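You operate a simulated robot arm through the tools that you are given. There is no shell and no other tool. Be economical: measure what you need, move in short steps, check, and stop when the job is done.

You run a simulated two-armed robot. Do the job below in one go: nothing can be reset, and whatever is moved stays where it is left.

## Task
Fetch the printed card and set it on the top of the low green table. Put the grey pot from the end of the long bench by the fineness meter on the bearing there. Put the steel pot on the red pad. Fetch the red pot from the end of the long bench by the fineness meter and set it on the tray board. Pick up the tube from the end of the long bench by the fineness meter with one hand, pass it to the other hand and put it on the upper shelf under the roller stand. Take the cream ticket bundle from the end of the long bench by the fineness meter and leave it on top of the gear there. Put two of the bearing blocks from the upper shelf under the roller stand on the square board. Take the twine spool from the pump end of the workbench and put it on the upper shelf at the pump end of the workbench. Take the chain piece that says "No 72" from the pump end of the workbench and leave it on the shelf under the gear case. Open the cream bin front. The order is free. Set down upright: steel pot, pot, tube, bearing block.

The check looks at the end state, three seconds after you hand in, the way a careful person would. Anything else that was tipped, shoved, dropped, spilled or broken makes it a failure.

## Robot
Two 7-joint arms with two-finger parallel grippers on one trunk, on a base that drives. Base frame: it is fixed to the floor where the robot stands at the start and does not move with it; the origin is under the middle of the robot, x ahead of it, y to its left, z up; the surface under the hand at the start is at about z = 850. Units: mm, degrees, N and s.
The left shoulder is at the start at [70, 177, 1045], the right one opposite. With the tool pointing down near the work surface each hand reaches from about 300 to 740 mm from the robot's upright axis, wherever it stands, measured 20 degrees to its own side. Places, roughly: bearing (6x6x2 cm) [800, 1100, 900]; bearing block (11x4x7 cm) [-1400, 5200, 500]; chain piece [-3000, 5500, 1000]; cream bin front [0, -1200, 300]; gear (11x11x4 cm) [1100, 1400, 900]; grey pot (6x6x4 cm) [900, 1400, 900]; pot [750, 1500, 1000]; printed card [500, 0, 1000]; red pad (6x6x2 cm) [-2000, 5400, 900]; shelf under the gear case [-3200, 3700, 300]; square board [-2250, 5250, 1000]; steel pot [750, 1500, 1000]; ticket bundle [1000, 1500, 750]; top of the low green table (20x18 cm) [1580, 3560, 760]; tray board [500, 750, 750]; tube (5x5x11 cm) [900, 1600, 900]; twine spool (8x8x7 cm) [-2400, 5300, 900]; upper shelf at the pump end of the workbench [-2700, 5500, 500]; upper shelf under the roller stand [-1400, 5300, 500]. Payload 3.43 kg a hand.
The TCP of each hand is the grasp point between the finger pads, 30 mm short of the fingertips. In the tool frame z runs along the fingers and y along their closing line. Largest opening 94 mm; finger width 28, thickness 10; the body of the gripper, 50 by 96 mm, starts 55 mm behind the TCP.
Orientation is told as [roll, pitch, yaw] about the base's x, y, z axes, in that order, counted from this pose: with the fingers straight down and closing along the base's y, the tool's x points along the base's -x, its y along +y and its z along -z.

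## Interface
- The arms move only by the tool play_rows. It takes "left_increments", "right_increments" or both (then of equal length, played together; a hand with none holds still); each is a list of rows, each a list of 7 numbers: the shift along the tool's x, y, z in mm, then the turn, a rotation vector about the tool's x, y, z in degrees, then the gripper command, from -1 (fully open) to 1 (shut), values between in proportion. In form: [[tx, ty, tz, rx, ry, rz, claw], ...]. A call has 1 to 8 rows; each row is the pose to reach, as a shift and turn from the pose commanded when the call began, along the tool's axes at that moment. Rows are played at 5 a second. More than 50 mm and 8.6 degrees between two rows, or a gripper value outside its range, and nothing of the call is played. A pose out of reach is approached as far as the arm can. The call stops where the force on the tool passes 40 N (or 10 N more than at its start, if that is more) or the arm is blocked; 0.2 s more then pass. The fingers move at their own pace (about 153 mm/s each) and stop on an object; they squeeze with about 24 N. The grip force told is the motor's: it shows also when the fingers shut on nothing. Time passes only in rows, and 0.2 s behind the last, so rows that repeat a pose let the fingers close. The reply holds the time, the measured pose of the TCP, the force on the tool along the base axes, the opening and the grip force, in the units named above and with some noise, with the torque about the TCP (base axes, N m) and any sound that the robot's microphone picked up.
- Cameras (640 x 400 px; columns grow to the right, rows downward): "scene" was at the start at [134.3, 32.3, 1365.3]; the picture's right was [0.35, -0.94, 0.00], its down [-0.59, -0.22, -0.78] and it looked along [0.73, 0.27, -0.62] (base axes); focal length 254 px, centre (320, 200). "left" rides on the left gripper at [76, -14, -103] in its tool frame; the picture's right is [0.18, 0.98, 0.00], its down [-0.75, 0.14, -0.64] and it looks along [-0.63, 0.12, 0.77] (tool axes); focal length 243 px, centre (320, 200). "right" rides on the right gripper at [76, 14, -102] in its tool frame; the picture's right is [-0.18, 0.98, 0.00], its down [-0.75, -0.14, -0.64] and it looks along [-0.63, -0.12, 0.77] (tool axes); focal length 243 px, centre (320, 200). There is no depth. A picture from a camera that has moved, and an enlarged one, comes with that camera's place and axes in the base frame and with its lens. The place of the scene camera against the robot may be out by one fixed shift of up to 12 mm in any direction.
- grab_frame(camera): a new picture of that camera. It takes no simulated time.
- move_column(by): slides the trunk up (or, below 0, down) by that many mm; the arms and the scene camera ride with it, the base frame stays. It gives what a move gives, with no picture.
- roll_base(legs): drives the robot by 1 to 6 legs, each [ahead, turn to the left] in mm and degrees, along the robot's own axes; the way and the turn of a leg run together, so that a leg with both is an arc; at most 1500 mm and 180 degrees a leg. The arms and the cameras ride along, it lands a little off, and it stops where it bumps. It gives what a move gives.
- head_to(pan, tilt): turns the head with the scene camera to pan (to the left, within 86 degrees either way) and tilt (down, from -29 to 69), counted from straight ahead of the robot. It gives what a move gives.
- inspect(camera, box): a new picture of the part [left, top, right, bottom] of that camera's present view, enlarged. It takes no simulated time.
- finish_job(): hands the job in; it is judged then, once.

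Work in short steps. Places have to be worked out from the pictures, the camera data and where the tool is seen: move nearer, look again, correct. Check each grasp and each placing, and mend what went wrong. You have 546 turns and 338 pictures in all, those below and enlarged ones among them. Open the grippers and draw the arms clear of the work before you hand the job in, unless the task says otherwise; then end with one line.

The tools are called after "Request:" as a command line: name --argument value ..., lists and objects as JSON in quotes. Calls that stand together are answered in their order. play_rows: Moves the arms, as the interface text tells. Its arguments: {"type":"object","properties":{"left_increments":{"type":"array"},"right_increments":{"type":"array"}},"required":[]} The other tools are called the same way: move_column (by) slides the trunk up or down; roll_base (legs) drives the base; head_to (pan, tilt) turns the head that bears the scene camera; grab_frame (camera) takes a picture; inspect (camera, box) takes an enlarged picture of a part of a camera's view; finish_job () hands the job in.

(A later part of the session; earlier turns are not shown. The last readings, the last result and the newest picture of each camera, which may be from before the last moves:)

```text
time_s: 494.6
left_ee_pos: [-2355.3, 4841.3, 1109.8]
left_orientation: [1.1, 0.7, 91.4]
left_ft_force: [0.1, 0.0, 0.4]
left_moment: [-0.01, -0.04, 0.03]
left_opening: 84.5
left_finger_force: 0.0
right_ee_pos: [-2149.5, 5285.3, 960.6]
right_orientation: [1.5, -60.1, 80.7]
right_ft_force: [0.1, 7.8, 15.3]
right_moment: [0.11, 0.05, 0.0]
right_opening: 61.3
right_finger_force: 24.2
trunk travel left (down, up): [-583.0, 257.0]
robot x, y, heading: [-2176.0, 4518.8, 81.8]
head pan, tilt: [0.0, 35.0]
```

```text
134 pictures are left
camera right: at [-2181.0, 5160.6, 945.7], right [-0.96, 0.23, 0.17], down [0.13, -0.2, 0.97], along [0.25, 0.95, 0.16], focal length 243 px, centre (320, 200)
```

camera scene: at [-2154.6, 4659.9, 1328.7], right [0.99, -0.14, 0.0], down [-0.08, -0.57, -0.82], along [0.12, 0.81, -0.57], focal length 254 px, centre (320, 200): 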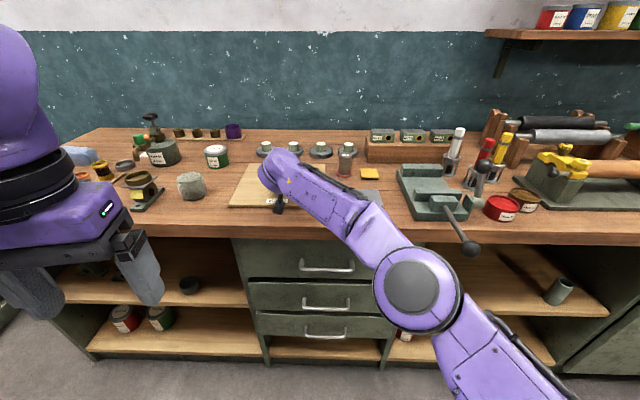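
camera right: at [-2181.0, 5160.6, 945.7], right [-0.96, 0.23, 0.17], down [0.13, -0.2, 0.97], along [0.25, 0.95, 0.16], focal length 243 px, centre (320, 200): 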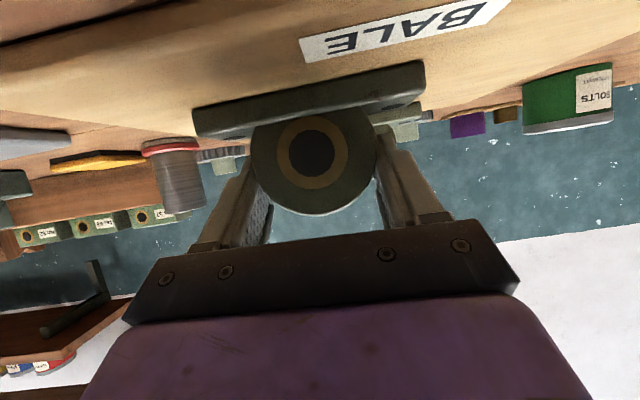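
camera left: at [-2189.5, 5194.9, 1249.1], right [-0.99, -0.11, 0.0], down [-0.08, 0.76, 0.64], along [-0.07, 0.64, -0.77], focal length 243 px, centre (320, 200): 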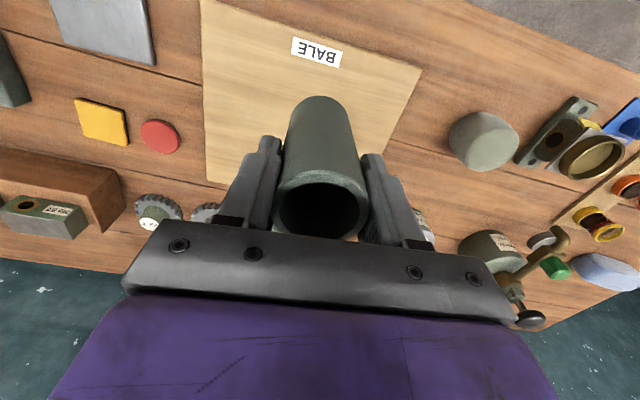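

Flat contact. Release and withdraw.

Request:
play_rows --right_increments '[[0, 0, 0, 0, 0, 0, -0.5], [0, 0, 0, 0, 0, 0, -0.8], [0, 0, 0, 0, 0, 0, -0.8], [20, 0, -35, 0, 0, 0, -0.8], [40, 0, -70, 0, 0, 0, -0.8], [50, 0, -105, 0, 0, 0, -0.8]]'

Request:
roll_base --legs '[[-200, 0]]'

Request:
move_column --by 60

Request:
head_to --pan 5 --tilt 25

Request:
grab_frame --camera "scene"

Request:
grab_frame --camera "right"

```text
time_s: 496.0
left_ee_pos: [-2354.8, 4841.2, 1108.5]
left_orientation: [1.0, 0.6, 91.4]
left_ft_force: [-0.4, 0.3, 0.4]
left_moment: [0.02, 0.0, 0.04]
left_opening: 84.5
left_finger_force: 0.0
right_ee_pos: [-2166.0, 5167.8, 965.1]
right_orientation: [1.6, -59.8, 80.7]
right_ft_force: [-0.9, -0.3, 0.4]
right_moment: [-0.01, -0.02, 0.0]
right_opening: 84.5
right_finger_force: 0.2
trunk travel left (down, up): [-583.0, 257.0]
robot x, y, heading: [-2179.2, 4515.4, 81.5]
head pan, tilt: [0.0, 35.0]
```

```text
time_s: 497.6
left_ee_pos: [-2384.3, 4647.6, 1108.8]
left_orientation: [1.1, 0.7, 91.2]
left_ft_force: [0.2, -0.2, 0.2]
left_moment: [0.0, -0.01, 0.01]
left_opening: 84.8
left_finger_force: 0.0
right_ee_pos: [-2192.8, 4976.0, 964.9]
right_orientation: [1.6, -59.7, 80.6]
right_ft_force: [0.6, -1.2, 0.6]
right_moment: [0.02, 0.0, -0.01]
right_opening: 84.5
right_finger_force: 0.1
trunk travel left (down, up): [-583.0, 257.0]
robot x, y, heading: [-2206.6, 4325.5, 81.7]
head pan, tilt: [0.0, 35.0]
```

```text
time_s: 498.6
left_ee_pos: [-2382.5, 4646.8, 1169.3]
left_orientation: [1.0, 0.9, 91.1]
left_ft_force: [-0.1, -0.3, 0.2]
left_moment: [-0.01, 0.04, -0.02]
left_opening: 84.6
left_finger_force: 0.1
right_ee_pos: [-2193.8, 4976.7, 1024.4]
right_orientation: [1.5, -59.6, 80.6]
right_ft_force: [0.2, 0.1, 0.1]
right_moment: [0.01, -0.04, -0.01]
right_opening: 84.5
right_finger_force: 0.1
trunk travel left (down, up): [-643.0, 197.0]
robot x, y, heading: [-2207.1, 4328.2, 81.7]
head pan, tilt: [0.0, 35.0]
```

```text
time_s: 499.3
left_ee_pos: [-2382.2, 4649.3, 1168.2]
left_orientation: [1.0, 0.7, 91.2]
left_ft_force: [-0.3, -0.2, 0.5]
left_moment: [0.03, 0.01, -0.04]
left_opening: 84.6
left_finger_force: 0.0
right_ee_pos: [-2193.1, 4975.3, 1025.8]
right_orientation: [1.4, -59.7, 80.6]
right_ft_force: [0.0, -0.2, -0.4]
right_moment: [-0.01, -0.01, -0.01]
right_opening: 84.6
right_finger_force: 0.1
trunk travel left (down, up): [-643.0, 197.0]
robot x, y, heading: [-2202.4, 4325.9, 81.7]
head pan, tilt: [5.0, 25.0]
```

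```text
133 pictures are left
camera scene: at [-2190.1, 4469.2, 1404.6], right [1.0, -0.06, 0.0], down [-0.03, -0.42, -0.91], along [0.05, 0.9, -0.42], focal length 254 px, centre (320, 200)
```

scene: 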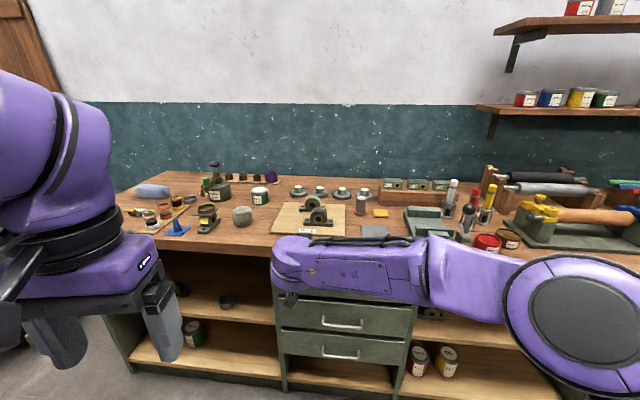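

```text
132 pictures are left
camera right: at [-2224.8, 4851.4, 1010.5], right [-0.96, 0.23, 0.17], down [0.13, -0.19, 0.97], along [0.26, 0.95, 0.16], focal length 243 px, centre (320, 200)
```

right: 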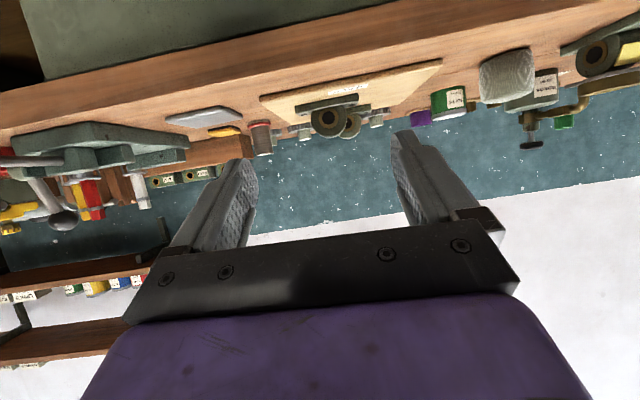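

Both blocks stand on the board. I enlarge the pump end: spool, chain pieces.

Request:
inspect --camera "scene" --box '[230, 160, 360, 240]'

Request:
inspect --camera "scene" --box '[100, 155, 280, 255]'

```text
4.92 times, centred on (295, 200) of scene
camera zoom: at [-2190.1, 4469.2, 1404.6], right [1.0, -0.06, 0.0], down [-0.03, -0.42, -0.91], along [0.05, 0.9, -0.42], focal length 1251 px, centre (443, 200)
```

zoom: 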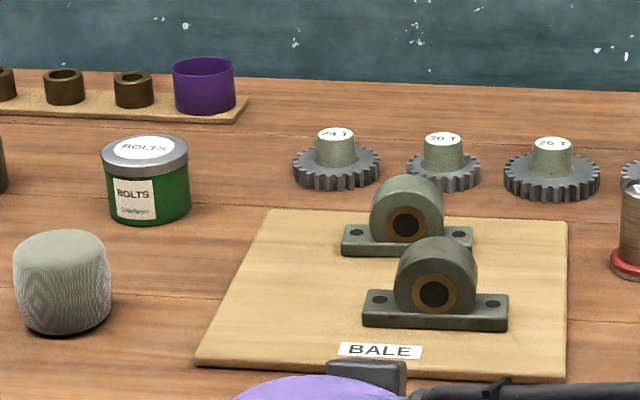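

```text
3.56 times, centred on (190, 205) of scene
camera zoom: at [-2190.1, 4469.2, 1404.6], right [1.0, -0.06, 0.0], down [-0.03, -0.42, -0.91], along [0.05, 0.9, -0.42], focal length 904 px, centre (782, 182)
```

zoom: 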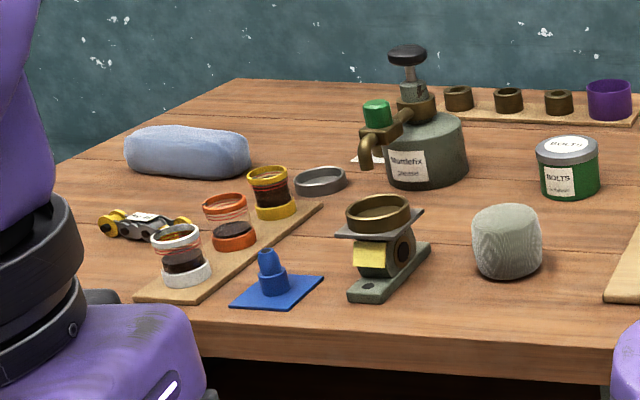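

Blocks are fine. Twine spool: the ribbed grey cylinder at ~[-2411,5312]. The right hand is already pitched 60°, good for both bench and shelf. I move to face the spool.

Request:
roll_base --legs '[[0, 58.5], [306, 0], [0, -58.5]]'

Request:
play_rows --right_increments '[[0, 0, 0, 0, 0, 0, -1], [0, 0, 0, 0, 0, 0, -1]]'

Request:
grab_frame --camera "right"

Request:
grab_frame --camera "scene"

```text
time_s: 506.6
left_ee_pos: [-2619.3, 4844.9, 1167.6]
left_orientation: [1.0, 0.7, 90.8]
left_ft_force: [0.7, 0.4, -0.1]
left_moment: [0.0, 0.02, 0.04]
left_opening: 84.6
left_finger_force: 0.0
right_ee_pos: [-2429.0, 5172.0, 1025.3]
right_orientation: [1.6, -59.8, 80.2]
right_ft_force: [-0.7, -0.9, 0.4]
right_moment: [-0.01, 0.01, 0.0]
right_opening: 84.4
right_finger_force: 0.1
trunk travel left (down, up): [-643.0, 197.0]
robot x, y, heading: [-2445.5, 4522.2, 81.5]
head pan, tilt: [5.0, 25.0]
```

```text
time_s: 507.2
left_ee_pos: [-2619.4, 4845.7, 1168.3]
left_orientation: [1.0, 0.7, 90.9]
left_ft_force: [-0.1, 0.9, 0.3]
left_moment: [0.02, 0.0, 0.03]
left_opening: 84.9
left_finger_force: 0.1
right_ee_pos: [-2427.8, 5169.6, 1023.8]
right_orientation: [1.6, -59.7, 80.3]
right_ft_force: [-0.5, -0.7, 0.7]
right_moment: [-0.04, -0.02, 0.03]
right_opening: 94.2
right_finger_force: 0.0
trunk travel left (down, up): [-643.0, 197.0]
robot x, y, heading: [-2443.7, 4524.1, 81.3]
head pan, tilt: [5.0, 25.0]
```

```text
129 pictures are left
camera right: at [-2459.8, 5047.1, 1010.4], right [-0.96, 0.23, 0.17], down [0.13, -0.2, 0.97], along [0.26, 0.95, 0.16], focal length 243 px, centre (320, 200)
```

right: 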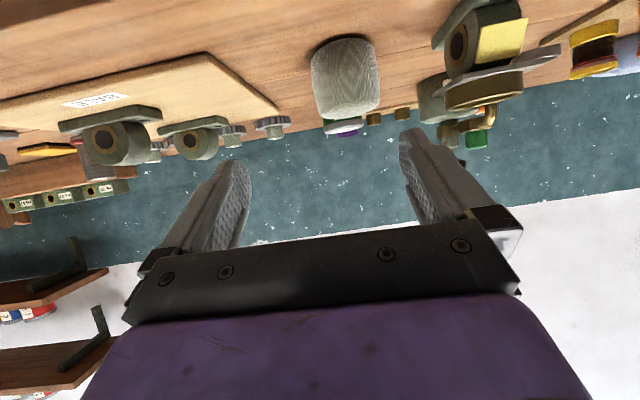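

```text
128 pictures are left
camera scene: at [-2427.3, 4664.7, 1404.6], right [1.0, -0.07, 0.0], down [-0.03, -0.42, -0.91], along [0.06, 0.9, -0.42], focal length 254 px, centre (320, 200)
```

scene: 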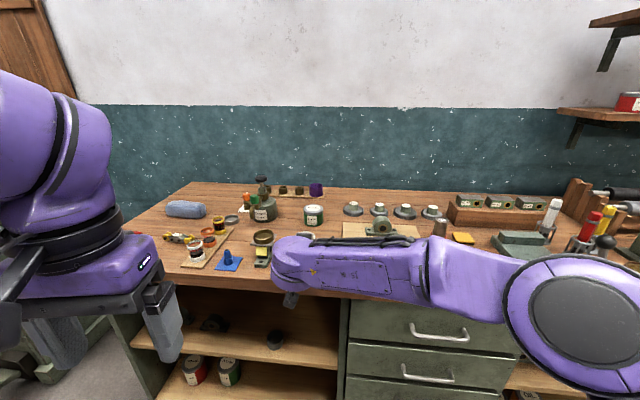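

Spool centre computes to [-2434,5344], mid z≈925. I shift 33 mm left, lower to z≈936 and check.

Request:
play_rows --right_increments '[[0, 17, 0, 0, 0, 0, -1], [0, 33, 0, 0, 0, 0, -1]]'

Request:
move_column --by -86

Request:
grab_frame --camera "right"

```text
time_s: 507.9
left_ee_pos: [-2619.6, 4844.9, 1168.9]
left_orientation: [0.9, 0.7, 91.0]
left_ft_force: [0.5, -0.4, 0.0]
left_moment: [0.02, 0.0, 0.04]
left_opening: 84.5
left_finger_force: 0.0
right_ee_pos: [-2460.0, 5176.5, 1026.5]
right_orientation: [1.5, -59.7, 80.4]
right_ft_force: [0.4, 0.9, -0.3]
right_moment: [-0.02, -0.03, -0.03]
right_opening: 93.9
right_finger_force: 0.1
trunk travel left (down, up): [-643.0, 197.0]
robot x, y, heading: [-2447.0, 4521.9, 81.3]
head pan, tilt: [5.0, 25.0]
```

```text
time_s: 509.1
left_ee_pos: [-2618.2, 4843.9, 1081.9]
left_orientation: [1.0, 0.7, 90.9]
left_ft_force: [-0.5, 0.2, -0.6]
left_moment: [-0.02, -0.03, 0.02]
left_opening: 84.3
left_finger_force: 0.1
right_ee_pos: [-2460.3, 5175.3, 938.3]
right_orientation: [1.5, -59.8, 80.3]
right_ft_force: [0.3, -0.5, 0.9]
right_moment: [-0.01, -0.02, -0.03]
right_opening: 94.2
right_finger_force: 0.1
trunk travel left (down, up): [-557.0, 283.0]
robot x, y, heading: [-2440.1, 4522.0, 81.2]
head pan, tilt: [5.0, 25.0]
```

```text
127 pictures are left
camera right: at [-2492.5, 5051.7, 925.0], right [-0.96, 0.23, 0.17], down [0.13, -0.2, 0.97], along [0.26, 0.95, 0.16], focal length 243 px, centre (320, 200)
```

right: 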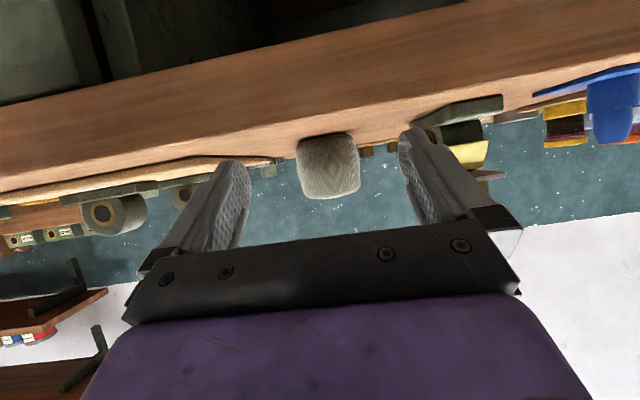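

Lateral error 3 mm. I advance 100 mm with the base, look again.

Request:
roll_base --legs '[[100, 0]]'

Request:
play_rows --right_increments '[[0, -3, 0, 0, 0, 0, -1], [0, -3, 0, 0, 0, 0, -1]]'

Request:
grab_frame --camera "right"

```text
time_s: 510.2
left_ee_pos: [-2603.2, 4944.3, 1082.1]
left_orientation: [1.0, 0.7, 91.1]
left_ft_force: [-0.2, 0.0, -0.9]
left_moment: [-0.03, -0.03, 0.01]
left_opening: 84.6
left_finger_force: 0.1
right_ee_pos: [-2445.4, 5274.9, 938.4]
right_orientation: [1.5, -59.8, 80.4]
right_ft_force: [-0.4, 0.2, 0.0]
right_moment: [-0.01, 0.01, 0.05]
right_opening: 93.8
right_finger_force: 0.1
trunk travel left (down, up): [-557.0, 283.0]
robot x, y, heading: [-2429.9, 4620.9, 81.5]
head pan, tilt: [5.0, 25.0]
```

```text
time_s: 510.8
left_ee_pos: [-2605.1, 4943.7, 1082.4]
left_orientation: [1.1, 0.7, 91.0]
left_ft_force: [-0.1, 0.2, 0.6]
left_moment: [-0.01, -0.01, -0.02]
left_opening: 84.5
left_finger_force: 0.2
right_ee_pos: [-2443.6, 5275.7, 939.2]
right_orientation: [1.5, -59.7, 80.4]
right_ft_force: [0.1, -0.5, -0.3]
right_moment: [-0.02, -0.01, -0.01]
right_opening: 94.2
right_finger_force: 0.0
trunk travel left (down, up): [-557.0, 283.0]
robot x, y, heading: [-2427.7, 4618.1, 81.5]
head pan, tilt: [5.0, 25.0]
```

```text
126 pictures are left
camera right: at [-2475.3, 5151.1, 924.8], right [-0.96, 0.23, 0.17], down [0.13, -0.19, 0.97], along [0.26, 0.95, 0.16], focal length 243 px, centre (320, 200)
```

right: 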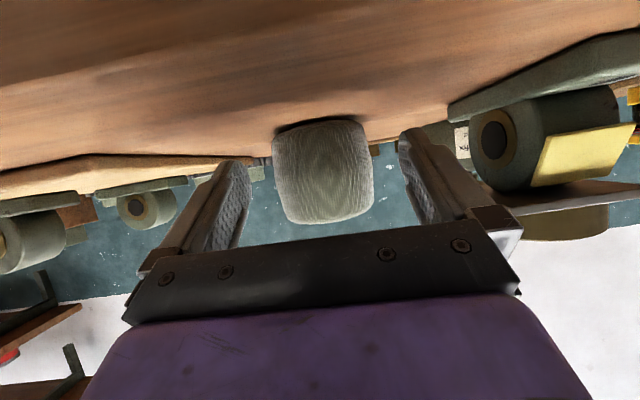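

Good. Advance 46 mm and close.

Request:
play_rows --right_increments '[[-12, -2, 20, 0, 0, 0, -1], [-23, -2, 40, 0, 0, 0, -1], [-23, -2, 40, 0, 0, 0, 1], [-23, -2, 40, 0, 0, 0, 1], [-23, -2, 40, 0, 0, 0, 1]]'

Request:
play_rows --right_increments '[[-17, 0, -10, 0, 0, 0, 1], [-35, 0, -20, 0, 0, 0, 1], [-52, 0, -30, 0, 0, 0, 1]]'

Request:
grab_frame --camera "right"

```text
time_s: 512.0
left_ee_pos: [-2603.7, 4944.4, 1082.6]
left_orientation: [0.9, 0.7, 91.0]
left_ft_force: [-0.2, 0.1, -0.2]
left_moment: [-0.02, -0.01, -0.01]
left_opening: 84.7
left_finger_force: 0.1
right_ee_pos: [-2434.3, 5319.8, 939.7]
right_orientation: [1.5, -59.6, 80.4]
right_ft_force: [-1.2, 0.5, -0.7]
right_moment: [-0.01, 0.02, 0.01]
right_opening: 70.3
right_finger_force: 24.1
trunk travel left (down, up): [-557.0, 283.0]
robot x, y, heading: [-2426.0, 4618.6, 81.4]
head pan, tilt: [5.0, 25.0]
```

```text
time_s: 512.8
left_ee_pos: [-2605.1, 4944.1, 1082.4]
left_orientation: [0.9, 0.7, 90.9]
left_ft_force: [-0.2, 0.7, 0.1]
left_moment: [0.01, -0.01, 0.01]
left_opening: 84.6
left_finger_force: 0.1
right_ee_pos: [-2434.8, 5320.6, 999.5]
right_orientation: [1.5, -59.8, 80.5]
right_ft_force: [-0.2, 0.5, -2.5]
right_moment: [-0.01, -0.01, -0.01]
right_opening: 70.5
right_finger_force: 23.7
trunk travel left (down, up): [-557.0, 283.0]
robot x, y, heading: [-2428.6, 4622.7, 81.3]
head pan, tilt: [5.0, 25.0]
```

```text
125 pictures are left
camera right: at [-2465.0, 5196.0, 985.4], right [-0.96, 0.23, 0.17], down [0.13, -0.2, 0.97], along [0.26, 0.95, 0.16], focal length 243 px, centre (320, 200)
```

right: 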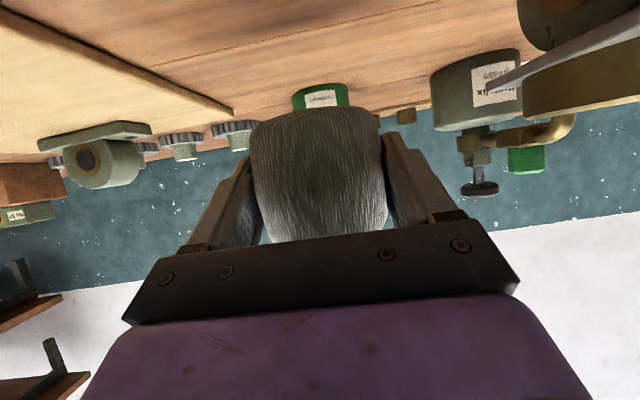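

Spool held, level. I back out and lower the trunk to look into the pump-end compartment.

Request:
roll_base --legs '[[-340, 0]]'

Request:
move_column --by -380

Request:
head_to --pan 20 --tilt 25

Request:
grab_frame --camera "scene"

Request:
grab_frame --camera "right"

```text
time_s: 515.0
left_ee_pos: [-2653.5, 4617.3, 1083.4]
left_orientation: [1.0, 0.6, 90.7]
left_ft_force: [0.7, -0.1, -0.2]
left_moment: [0.01, 0.02, 0.04]
left_opening: 84.6
left_finger_force: 0.0
right_ee_pos: [-2480.5, 4992.7, 999.6]
right_orientation: [1.4, -59.6, 80.2]
right_ft_force: [0.2, -1.3, -0.4]
right_moment: [0.01, 0.02, 0.0]
right_opening: 70.3
right_finger_force: 23.6
trunk travel left (down, up): [-557.0, 283.0]
robot x, y, heading: [-2477.0, 4294.7, 81.2]
head pan, tilt: [5.0, 25.0]
```

```text
time_s: 518.7
left_ee_pos: [-2653.5, 4616.1, 702.2]
left_orientation: [1.1, 0.8, 90.8]
left_ft_force: [-0.9, -0.3, -0.1]
left_moment: [0.01, 0.0, -0.02]
left_opening: 84.4
left_finger_force: 0.0
right_ee_pos: [-2481.1, 4991.7, 618.3]
right_orientation: [1.5, -59.6, 80.3]
right_ft_force: [0.6, -0.5, -1.1]
right_moment: [-0.03, -0.02, 0.02]
right_opening: 70.4
right_finger_force: 23.9
trunk travel left (down, up): [-177.0, 663.0]
robot x, y, heading: [-2480.5, 4291.2, 81.1]
head pan, tilt: [5.0, 25.0]
```

```text
time_s: 519.5
left_ee_pos: [-2653.6, 4615.7, 702.3]
left_orientation: [1.0, 0.7, 90.7]
left_ft_force: [1.1, 0.1, 0.2]
left_moment: [-0.02, -0.02, 0.02]
left_opening: 84.7
left_finger_force: 0.2
right_ee_pos: [-2479.7, 4993.2, 617.9]
right_orientation: [1.5, -59.7, 80.2]
right_ft_force: [0.7, 0.4, -1.3]
right_moment: [-0.05, 0.03, -0.02]
right_opening: 70.5
right_finger_force: 23.5
trunk travel left (down, up): [-177.0, 663.0]
robot x, y, heading: [-2481.4, 4296.4, 81.1]
head pan, tilt: [20.0, 25.0]
```

```text
124 pictures are left
camera scene: at [-2486.3, 4434.6, 938.6], right [0.98, 0.19, 0.0], down [0.08, -0.42, -0.91], along [-0.17, 0.89, -0.42], focal length 254 px, centre (320, 200)
```

scene: 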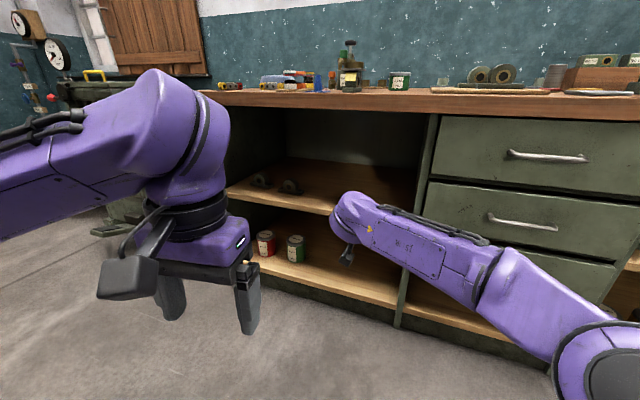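

```text
123 pictures are left
camera right: at [-2513.1, 4868.3, 604.8], right [-0.96, 0.24, 0.17], down [0.13, -0.2, 0.97], along [0.26, 0.95, 0.16], focal length 243 px, centre (320, 200)
```

right: 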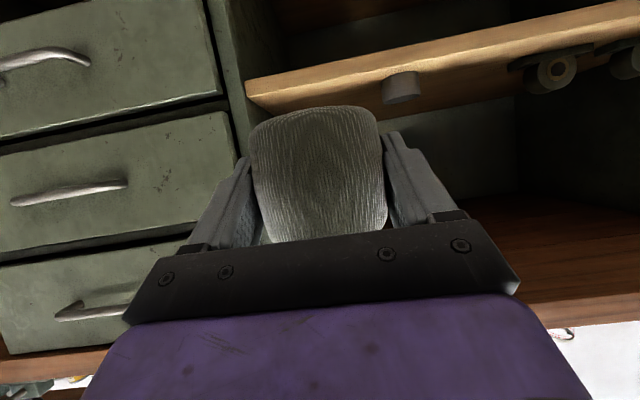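

Free spot right of the cup: I aim for [-2432,5290], straight ahead. Lower 40 and drive in 250 first.

Request:
move_column --by -40

Request:
roll_base --legs '[[220, 0]]'

Request:
grab_frame --camera "right"

Request:
head_to --pan 5 --tilt 30

Request:
grab_frame --camera "scene"

```text
time_s: 520.3
left_ee_pos: [-2653.0, 4616.9, 661.5]
left_orientation: [0.9, 0.7, 90.8]
left_ft_force: [0.4, -0.4, 0.2]
left_moment: [-0.07, 0.0, 0.02]
left_opening: 84.7
left_finger_force: 0.1
right_ee_pos: [-2479.8, 4992.3, 579.2]
right_orientation: [1.6, -59.7, 80.2]
right_ft_force: [0.4, -0.4, -1.0]
right_moment: [-0.01, 0.02, -0.07]
right_opening: 70.3
right_finger_force: 24.3
trunk travel left (down, up): [-137.0, 703.0]
robot x, y, heading: [-2481.0, 4292.1, 81.1]
head pan, tilt: [20.0, 25.0]
```

```text
time_s: 522.0
left_ee_pos: [-2619.4, 4831.9, 662.8]
left_orientation: [1.0, 0.6, 90.7]
left_ft_force: [-0.3, 0.0, 0.3]
left_moment: [-0.01, -0.01, -0.01]
left_opening: 84.7
left_finger_force: 0.0
right_ee_pos: [-2446.3, 5205.8, 578.7]
right_orientation: [1.5, -59.8, 80.0]
right_ft_force: [0.1, 0.4, -1.1]
right_moment: [-0.01, 0.01, 0.01]
right_opening: 70.4
right_finger_force: 23.6
trunk travel left (down, up): [-137.0, 703.0]
robot x, y, heading: [-2446.9, 4508.0, 81.1]
head pan, tilt: [20.0, 25.0]
```

```text
122 pictures are left
camera right: at [-2478.6, 5083.2, 564.7], right [-0.96, 0.24, 0.17], down [0.13, -0.2, 0.97], along [0.27, 0.95, 0.16], focal length 243 px, centre (320, 200)
```

right: 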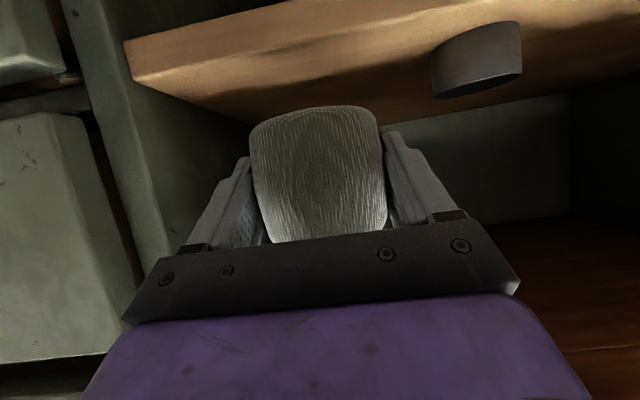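

```text
time_s: 522.7
left_ee_pos: [-2620.0, 4831.7, 662.8]
left_orientation: [1.0, 0.8, 90.8]
left_ft_force: [-0.1, 0.3, -0.9]
left_moment: [-0.03, -0.02, -0.03]
left_opening: 84.9
left_finger_force: 0.2
right_ee_pos: [-2447.4, 5207.1, 580.0]
right_orientation: [1.6, -59.7, 80.1]
right_ft_force: [-0.5, 0.7, -1.4]
right_moment: [0.05, -0.01, -0.01]
right_opening: 70.1
right_finger_force: 23.7
trunk travel left (down, up): [-137.0, 703.0]
robot x, y, heading: [-2445.2, 4508.5, 81.0]
head pan, tilt: [5.0, 30.0]
```

```text
121 pictures are left
camera scene: at [-2428.6, 4649.3, 890.6], right [1.0, -0.07, 0.0], down [-0.03, -0.5, -0.87], along [0.06, 0.86, -0.5], focal length 254 px, centre (320, 200)
```

scene: 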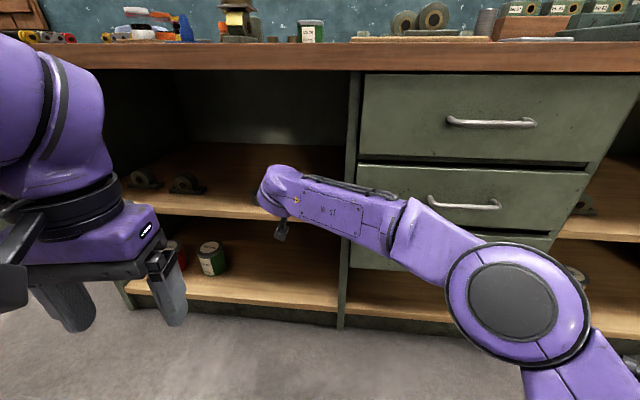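

Clear on both sides. I drive 75 mm more and lower to the shelf.

Request:
roll_base --legs '[[75, 0]]'

Request:
play_rows --right_increments '[[8.7, 0, 5, 0, 0, 0, 1], [17.3, 0, 10, 0, 0, 0, 1], [24, 0, 14, 0, 0, 0, 1], [24, 0, 14, 0, 0, 0, 1]]'

Request:
grab_frame --camera "right"

```text
time_s: 523.8
left_ee_pos: [-2607.3, 4908.1, 661.8]
left_orientation: [1.0, 0.7, 90.7]
left_ft_force: [0.6, -0.4, -0.6]
left_moment: [0.01, 0.01, -0.02]
left_opening: 84.7
left_finger_force: 0.0
right_ee_pos: [-2435.1, 5283.1, 578.7]
right_orientation: [1.5, -59.7, 80.2]
right_ft_force: [0.0, -0.2, -0.2]
right_moment: [-0.01, 0.02, 0.01]
right_opening: 70.6
right_finger_force: 24.0
trunk travel left (down, up): [-137.0, 703.0]
robot x, y, heading: [-2436.6, 4579.6, 81.1]
head pan, tilt: [5.0, 30.0]
```

```text
time_s: 524.8
left_ee_pos: [-2609.0, 4905.0, 662.2]
left_orientation: [1.0, 0.6, 90.7]
left_ft_force: [-0.2, 0.4, -0.6]
left_moment: [-0.01, 0.0, 0.0]
left_opening: 84.7
left_finger_force: 0.1
right_ee_pos: [-2434.8, 5280.9, 550.7]
right_orientation: [1.5, -59.8, 80.3]
right_ft_force: [-0.4, 0.3, -0.6]
right_moment: [-0.05, 0.0, 0.0]
right_opening: 70.4
right_finger_force: 23.8
trunk travel left (down, up): [-137.0, 703.0]
robot x, y, heading: [-2430.5, 4585.4, 81.1]
head pan, tilt: [5.0, 30.0]
```

```text
120 pictures are left
camera right: at [-2468.0, 5158.0, 536.3], right [-0.96, 0.24, 0.17], down [0.13, -0.2, 0.97], along [0.26, 0.95, 0.16], focal length 243 px, centre (320, 200)
```

right: 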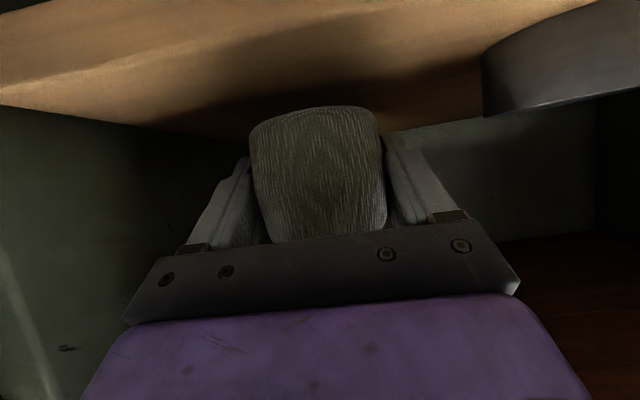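

Request:
play_rows --right_increments '[[3.5, 0, 2, 0, 0, 0, 1], [5.2, 0, 3, 0, 0, 0, 1], [5.2, 0, 3, 0, 0, 0, 1]]'

Request:
play_rows --right_increments '[[3.5, 0, 2, 0, 0, 0, 1], [3.5, 0, 2, 0, 0, 0, 1]]'

Request:
play_rows --right_increments '[[3.5, 0, 2, 0, 0, 0, 1], [3.5, 0, 2, 0, 0, 0, 1]]'

```text
time_s: 525.6
left_ee_pos: [-2608.6, 4906.3, 663.4]
left_orientation: [0.9, 0.7, 90.7]
left_ft_force: [0.1, 0.0, -0.7]
left_moment: [0.05, -0.02, 0.03]
left_opening: 84.8
left_finger_force: 0.0
right_ee_pos: [-2435.4, 5281.5, 544.0]
right_orientation: [1.6, -59.7, 80.2]
right_ft_force: [0.0, -0.5, -0.5]
right_moment: [0.02, -0.04, 0.01]
right_opening: 70.1
right_finger_force: 23.6
trunk travel left (down, up): [-137.0, 703.0]
robot x, y, heading: [-2434.1, 4581.5, 80.9]
head pan, tilt: [5.0, 30.0]
```

```text
time_s: 526.2
left_ee_pos: [-2607.9, 4906.6, 662.6]
left_orientation: [1.0, 0.7, 90.7]
left_ft_force: [-0.2, -0.5, 0.5]
left_moment: [0.0, 0.02, -0.02]
left_opening: 84.5
left_finger_force: 0.0
right_ee_pos: [-2434.3, 5282.9, 542.2]
right_orientation: [1.5, -59.7, 80.2]
right_ft_force: [-0.3, -0.1, -1.0]
right_moment: [-0.03, 0.0, -0.01]
right_opening: 70.3
right_finger_force: 23.6
trunk travel left (down, up): [-137.0, 703.0]
robot x, y, heading: [-2436.1, 4582.5, 80.9]
head pan, tilt: [5.0, 30.0]
```

```text
time_s: 526.8
left_ee_pos: [-2608.7, 4907.2, 662.4]
left_orientation: [1.0, 0.7, 90.7]
left_ft_force: [-0.3, 1.2, -0.5]
left_moment: [-0.02, -0.01, 0.02]
left_opening: 84.7
left_finger_force: 0.1
right_ee_pos: [-2434.9, 5281.6, 536.6]
right_orientation: [1.4, -59.8, 80.3]
right_ft_force: [0.4, -0.4, -2.0]
right_moment: [0.0, 0.0, -0.03]
right_opening: 70.5
right_finger_force: 23.9
trunk travel left (down, up): [-137.0, 703.0]
robot x, y, heading: [-2434.0, 4587.0, 81.1]
head pan, tilt: [5.0, 30.0]
```

Request:
play_rows --right_increments '[[3.5, 0, 2, 0, 0, 0, 1], [3.5, 0, 2, 0, 0, 0, 1]]'

Request:
play_rows --right_increments '[[3.5, 0, 2, 0, 0, 0, 1], [3.5, 0, 2, 0, 0, 0, 1]]'

Request:
grab_frame --camera "right"

```text
time_s: 527.4
left_ee_pos: [-2608.3, 4906.6, 663.2]
left_orientation: [1.0, 0.6, 90.8]
left_ft_force: [-0.4, -0.6, 0.6]
left_moment: [0.02, -0.01, 0.0]
left_opening: 84.3
left_finger_force: 0.1
right_ee_pos: [-2434.9, 5282.9, 535.2]
right_orientation: [1.5, -59.7, 80.1]
right_ft_force: [0.7, 1.5, 4.7]
right_moment: [0.05, -0.06, -0.01]
right_opening: 70.5
right_finger_force: 24.3
trunk travel left (down, up): [-137.0, 703.0]
robot x, y, heading: [-2435.0, 4584.0, 81.0]
head pan, tilt: [5.0, 30.0]
```

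```text
time_s: 528.0
left_ee_pos: [-2606.9, 4906.2, 663.8]
left_orientation: [1.0, 0.6, 90.9]
left_ft_force: [-0.3, -0.3, -0.2]
left_moment: [0.0, -0.02, 0.01]
left_opening: 84.8
left_finger_force: 0.0
right_ee_pos: [-2434.3, 5283.3, 532.9]
right_orientation: [1.6, -60.2, 80.1]
right_ft_force: [-1.5, 4.2, 23.3]
right_moment: [0.02, -0.1, 0.02]
right_opening: 70.2
right_finger_force: 24.3
trunk travel left (down, up): [-137.0, 703.0]
robot x, y, heading: [-2435.9, 4585.4, 81.4]
head pan, tilt: [5.0, 30.0]
```

```text
119 pictures are left
camera right: at [-2467.3, 5158.6, 518.3], right [-0.96, 0.24, 0.17], down [0.13, -0.2, 0.97], along [0.26, 0.95, 0.17], focal length 243 px, centre (320, 200)
```

right: 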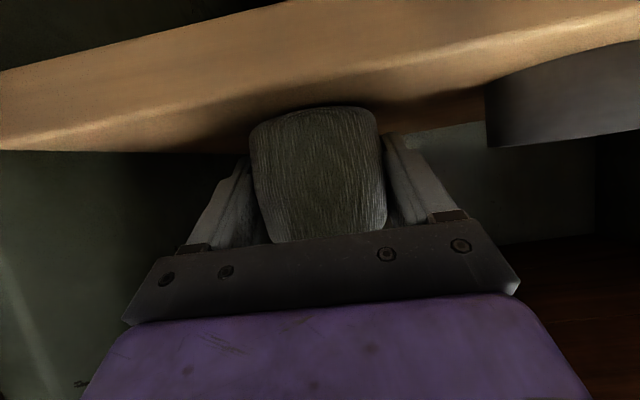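

Contact with the shelf at 23 N. I release and back out.

Request:
play_rows --right_increments '[[-2, 0, -1, 0, 0, 0, 0.0], [-2, 0, -1, 0, 0, 0, -0.7], [-2, 0, -1, 0, 0, 0, -1], [-2, 0, -1, 0, 0, 0, -1]]'

Request:
roll_base --legs '[[-200, 0]]'

Request:
grab_frame --camera "right"

Request:
grab_frame --camera "scene"

```text
time_s: 529.0
left_ee_pos: [-2606.9, 4907.5, 662.3]
left_orientation: [1.0, 0.8, 90.7]
left_ft_force: [-0.6, -0.6, -0.1]
left_moment: [0.02, -0.01, -0.02]
left_opening: 84.4
left_finger_force: 0.1
right_ee_pos: [-2434.2, 5282.2, 529.7]
right_orientation: [1.5, -59.6, 80.1]
right_ft_force: [-0.3, -0.2, 0.2]
right_moment: [0.01, 0.0, 0.04]
right_opening: 93.9
right_finger_force: 0.0
trunk travel left (down, up): [-137.0, 703.0]
robot x, y, heading: [-2433.2, 4582.8, 81.3]
head pan, tilt: [5.0, 30.0]
```

```text
time_s: 530.5
left_ee_pos: [-2638.1, 4712.3, 663.3]
left_orientation: [1.0, 0.7, 90.7]
left_ft_force: [-0.1, -0.2, 0.2]
left_moment: [-0.02, 0.02, 0.0]
left_opening: 84.5
left_finger_force: 0.0
right_ee_pos: [-2465.7, 5088.5, 531.3]
right_orientation: [1.5, -59.8, 80.2]
right_ft_force: [0.0, 0.2, 0.1]
right_moment: [-0.02, -0.02, -0.01]
right_opening: 93.7
right_finger_force: 0.1
trunk travel left (down, up): [-137.0, 703.0]
robot x, y, heading: [-2468.3, 4387.8, 81.1]
head pan, tilt: [5.0, 30.0]
```

```text
118 pictures are left
camera right: at [-2498.0, 4964.7, 516.5], right [-0.96, 0.24, 0.17], down [0.13, -0.2, 0.97], along [0.26, 0.95, 0.16], focal length 243 px, centre (320, 200)
```

right: 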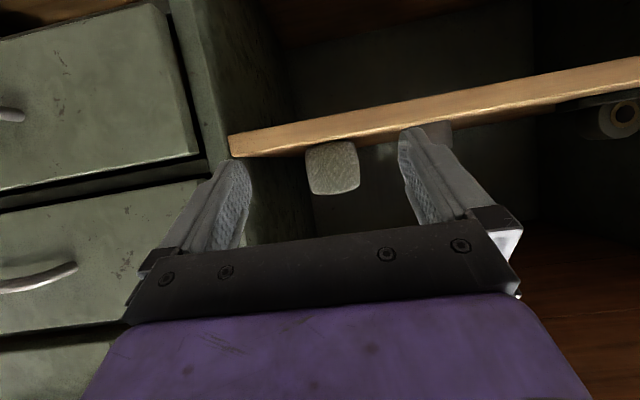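

```text
117 pictures are left
camera scene: at [-2447.3, 4530.0, 890.7], right [1.0, -0.07, 0.0], down [-0.03, -0.5, -0.87], along [0.06, 0.86, -0.5], focal length 254 px, centre (320, 200)
```

scene: 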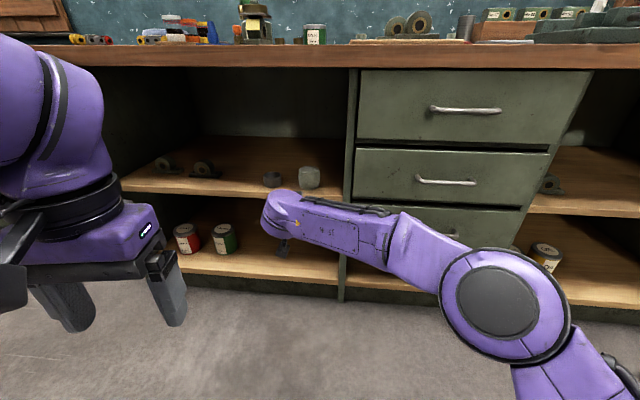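

Spool stands on the pump-end upper shelf. Last item: the chain piece "No 72". I raise the trunk and move left along the bench for a look.

Request:
move_column --by 400

Request:
move_column --by 90

Request:
roll_base --legs '[[0, 85], [390, 0], [0, -85]]'

Request:
head_to --pan -10 --tilt 30

Request:
grab_frame --camera "scene"

```text
time_s: 534.4
left_ee_pos: [-2638.4, 4711.7, 1062.3]
left_orientation: [0.9, 0.8, 90.7]
left_ft_force: [-0.5, -0.5, -0.2]
left_moment: [0.02, 0.03, 0.01]
left_opening: 84.6
left_finger_force: 0.1
right_ee_pos: [-2466.1, 5089.1, 930.5]
right_orientation: [1.5, -59.6, 80.1]
right_ft_force: [0.4, -0.6, 1.0]
right_moment: [0.0, 0.0, 0.02]
right_opening: 94.2
right_finger_force: 0.1
trunk travel left (down, up): [-537.0, 303.0]
robot x, y, heading: [-2466.0, 4386.6, 81.0]
head pan, tilt: [5.0, 30.0]
```

```text
time_s: 535.6
left_ee_pos: [-2640.2, 4713.5, 1152.3]
left_orientation: [1.0, 0.7, 90.7]
left_ft_force: [0.3, 1.4, 0.3]
left_moment: [0.01, 0.03, -0.01]
left_opening: 84.6
left_finger_force: 0.0
right_ee_pos: [-2465.1, 5090.1, 1021.0]
right_orientation: [1.5, -59.6, 80.3]
right_ft_force: [0.3, 0.2, -0.2]
right_moment: [0.01, 0.01, 0.01]
right_opening: 94.0
right_finger_force: 0.0
trunk travel left (down, up): [-627.0, 213.0]
robot x, y, heading: [-2462.4, 4388.1, 81.0]
head pan, tilt: [5.0, 30.0]
```

```text
time_s: 545.3
left_ee_pos: [-3021.1, 4808.7, 1151.7]
left_orientation: [1.1, 0.6, 90.9]
left_ft_force: [-0.4, -0.7, 0.0]
left_moment: [-0.02, 0.02, 0.0]
left_opening: 84.7
left_finger_force: 0.2
right_ee_pos: [-2848.7, 5185.9, 1021.6]
right_orientation: [1.5, -59.7, 80.3]
right_ft_force: [0.1, 0.3, 1.1]
right_moment: [0.0, 0.06, -0.01]
right_opening: 93.9
right_finger_force: 0.0
trunk travel left (down, up): [-627.0, 213.0]
robot x, y, heading: [-2843.3, 4483.4, 81.3]
head pan, tilt: [5.0, 30.0]
```

```text
time_s: 546.1
left_ee_pos: [-3020.6, 4809.0, 1152.5]
left_orientation: [1.0, 0.7, 91.0]
left_ft_force: [-0.7, 0.2, 0.3]
left_moment: [0.01, -0.01, -0.01]
left_opening: 84.5
left_finger_force: 0.0
right_ee_pos: [-2849.4, 5184.9, 1020.1]
right_orientation: [1.5, -59.7, 80.3]
right_ft_force: [-0.2, 0.9, 1.1]
right_moment: [-0.03, 0.03, -0.03]
right_opening: 94.0
right_finger_force: 0.1
trunk travel left (down, up): [-627.0, 213.0]
robot x, y, heading: [-2850.7, 4484.8, 81.3]
head pan, tilt: [-10.0, 30.0]
```

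```text
116 pictures are left
camera scene: at [-2806.0, 4622.5, 1380.7], right [0.95, -0.32, 0.0], down [-0.16, -0.47, -0.87], along [0.28, 0.82, -0.5], focal length 254 px, centre (320, 200)
```

scene: 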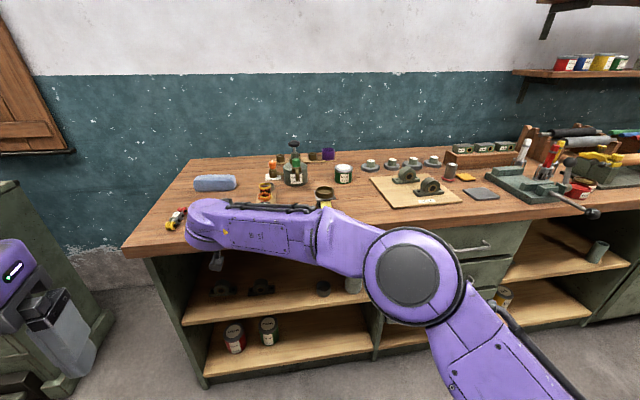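

The right forearm hides the chain pieces. I retract and level the right hand.

Request:
play_rows --right_increments '[[6, 0, -25, 0, 7.4, 0, -0.8], [12, 0, -50, 0, 14.9, 0, -0.8], [18, 0, -75, 0, 22.3, 0, -0.8], [24, 0, -100, 0, 29.8, 0, -0.8], [30, 0, -125, 0, 37.2, 0, -0.8], [36, 0, -150, 0, 44.7, 0, -0.8], [42, 0, -175, 0, 52, 0, -0.8], [48, 0, -200, 0, 59.5, 0, -0.8]]'

Request:
grab_frame --camera "scene"

```text
time_s: 547.9
left_ee_pos: [-3021.8, 4808.8, 1153.3]
left_orientation: [1.0, 0.7, 91.0]
left_ft_force: [0.0, 0.8, -1.1]
left_moment: [0.02, -0.01, -0.04]
left_opening: 84.8
left_finger_force: 0.0
right_ee_pos: [-2877.9, 4990.4, 1079.3]
right_orientation: [0.7, -0.1, 81.6]
right_ft_force: [0.3, 0.3, -0.2]
right_moment: [0.02, -0.02, 0.01]
right_opening: 84.4
right_finger_force: 0.1
trunk travel left (down, up): [-627.0, 213.0]
robot x, y, heading: [-2847.0, 4485.3, 81.3]
head pan, tilt: [-10.0, 30.0]
```

```text
115 pictures are left
camera scene: at [-2806.1, 4622.3, 1380.7], right [0.95, -0.32, 0.0], down [-0.16, -0.47, -0.87], along [0.28, 0.82, -0.5], focal length 254 px, centre (320, 200)
```

scene: 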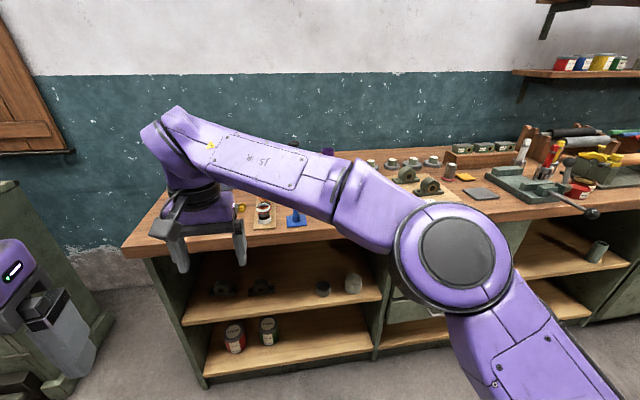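

Request:
play_rows --right_increments '[[0, -45, 0, 0, 0, 0, -0.8], [0, -90, 0, 0, 0, 0, -0.8], [0, -135, 0, 0, 0, 0, -0.8], [0, -180, 0, 0, 0, 0, -0.8], [0, -225, 0, 0, 0, 0, -0.8], [20, -270, 0, 0, 0, 0, -0.8], [50, -290, 0, 0, 0, 0, -0.8]]'

Request:
head_to --pan 5 --tilt 35

Request:
grab_frame --camera "scene"

```text
time_s: 549.5
left_ee_pos: [-3020.3, 4807.0, 1154.2]
left_orientation: [1.0, 0.6, 91.0]
left_ft_force: [0.1, -0.2, 0.5]
left_moment: [0.01, 0.03, 0.02]
left_opening: 84.5
left_finger_force: 0.0
right_ee_pos: [-2596.1, 4896.0, 1075.5]
right_orientation: [0.8, -0.3, 81.7]
right_ft_force: [-0.3, 0.2, -0.1]
right_moment: [0.04, -0.02, -0.03]
right_opening: 84.5
right_finger_force: 0.0
trunk travel left (down, up): [-627.0, 213.0]
robot x, y, heading: [-2843.6, 4487.2, 81.3]
head pan, tilt: [-10.0, 30.0]
```

```text
time_s: 550.2
left_ee_pos: [-3020.1, 4809.6, 1153.0]
left_orientation: [1.0, 0.7, 91.0]
left_ft_force: [-0.3, 0.2, -0.7]
left_moment: [0.02, -0.02, -0.02]
left_opening: 84.6
left_finger_force: 0.2
right_ee_pos: [-2596.0, 4897.4, 1076.1]
right_orientation: [0.7, -0.3, 81.6]
right_ft_force: [-0.3, -0.2, -0.1]
right_moment: [0.02, 0.01, 0.02]
right_opening: 84.8
right_finger_force: 0.0
trunk travel left (down, up): [-627.0, 213.0]
robot x, y, heading: [-2847.3, 4486.7, 81.3]
head pan, tilt: [5.0, 35.0]
```

```text
114 pictures are left
camera scene: at [-2829.0, 4624.8, 1372.8], right [1.0, -0.07, 0.0], down [-0.04, -0.57, -0.82], along [0.05, 0.82, -0.57], focal length 254 px, centre (320, 200)
```

scene: 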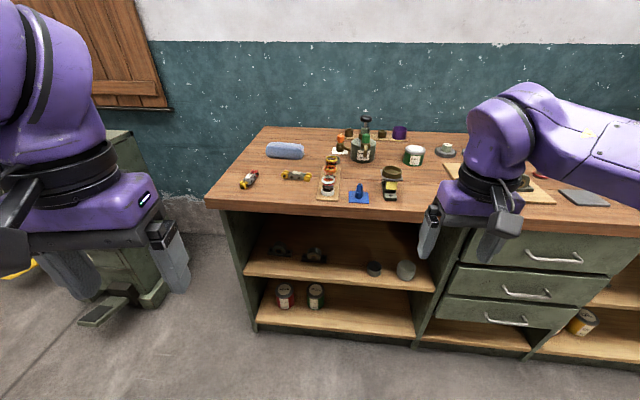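

Request:
inspect --camera "scene" --box '[225, 150, 325, 212]'

Request:
inspect --camera "scene" --box '[235, 165, 275, 190]'

```text
6.40 times, centred on (275, 181) of scene
camera zoom: at [-2829.0, 4624.8, 1372.8], right [1.0, -0.07, 0.0], down [-0.04, -0.57, -0.82], along [0.05, 0.82, -0.57], focal length 1627 px, centre (608, 322)
```

zoom: 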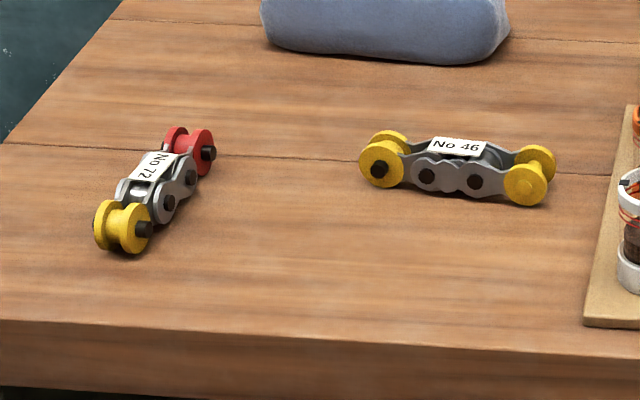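

```text
16.00 times, centred on (255, 178) of scene
camera zoom: at [-2829.0, 4624.8, 1372.8], right [1.0, -0.07, 0.0], down [-0.04, -0.57, -0.82], along [0.05, 0.82, -0.57], focal length 4067 px, centre (1360, 560)
```

zoom: 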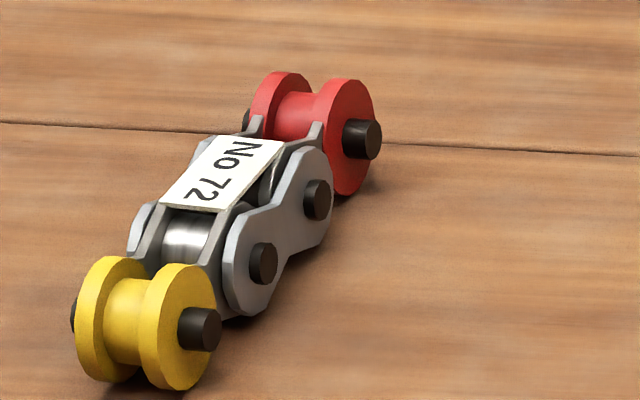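

No 72 is the left chain piece, centre ≈[-3035,5441], long axis at ~75°. I drive to a stance for the left hand.

Request:
roll_base --legs '[[0, 20], [415, 0], [0, -20]]'

Request:
grab_frame --camera "left"

```text
time_s: 555.0
left_ee_pos: [-3101.7, 5211.6, 1152.8]
left_orientation: [1.1, 0.7, 91.1]
left_ft_force: [-0.4, 0.0, 0.3]
left_moment: [0.03, 0.0, 0.02]
left_opening: 84.7
left_finger_force: 0.0
right_ee_pos: [-2678.5, 5299.5, 1076.1]
right_orientation: [0.8, -0.2, 81.7]
right_ft_force: [-0.1, 0.1, 0.2]
right_moment: [0.02, 0.01, 0.02]
right_opening: 84.5
right_finger_force: 0.1
trunk travel left (down, up): [-627.0, 213.0]
robot x, y, heading: [-2932.9, 4888.8, 81.5]
head pan, tilt: [5.0, 35.0]
```

```text
111 pictures are left
camera left: at [-3083.7, 5136.7, 1255.3], right [-0.98, -0.2, 0.02], down [-0.14, 0.76, 0.64], along [-0.14, 0.62, -0.77], focal length 243 px, centre (320, 200)
```

left: 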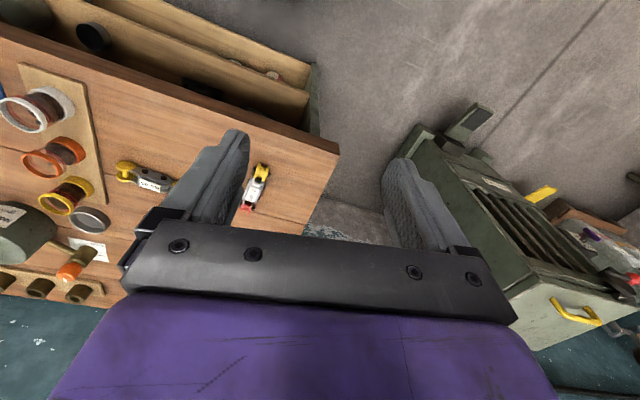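

Left camera: chain at about [-3026,5411]. I bring the left hand above with yaw 75°.

Request:
play_rows --left_increments '[[-33, -13, 10, 0, 0, 2.7, -0.6], [-66, -26, 30, 0, 0, 5.3, -0.6], [-99, -40, 55, 0, 0, 8, -0.6], [-132, -53, 80, 0, 0, 10.7, -0.6], [-165, -66, 105, 0, 0, 13.3, -0.6], [-195, -79, 130, 0, 0, 16, -0.6]]'

Request:
grab_frame --camera "left"

```text
time_s: 556.4
left_ee_pos: [-3028.5, 5408.3, 1017.7]
left_orientation: [0.8, 0.9, 75.0]
left_ft_force: [1.2, -0.6, 0.1]
left_moment: [-0.03, 0.0, 0.0]
left_opening: 75.1
left_finger_force: 0.0
right_ee_pos: [-2675.8, 5301.5, 1075.2]
right_orientation: [0.8, -0.1, 81.7]
right_ft_force: [0.5, 0.7, 0.2]
right_moment: [0.0, 0.01, 0.0]
right_opening: 84.8
right_finger_force: 0.1
trunk travel left (down, up): [-627.0, 213.0]
robot x, y, heading: [-2926.3, 4883.6, 81.5]
head pan, tilt: [5.0, 35.0]
```

```text
110 pictures are left
camera left: at [-3031.6, 5333.1, 1121.0], right [-1.0, 0.08, 0.02], down [0.07, 0.77, 0.63], along [0.03, 0.63, -0.78], focal length 243 px, centre (320, 200)
```

left: 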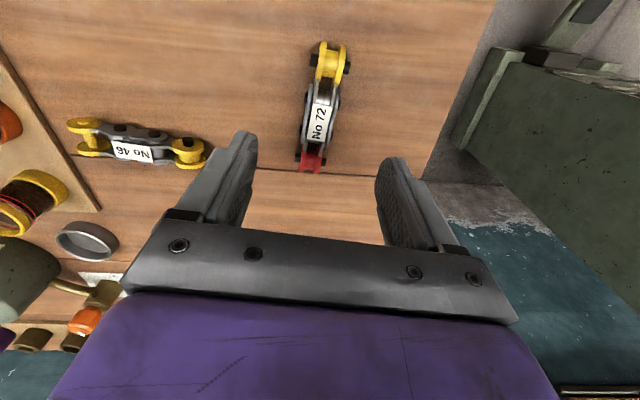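

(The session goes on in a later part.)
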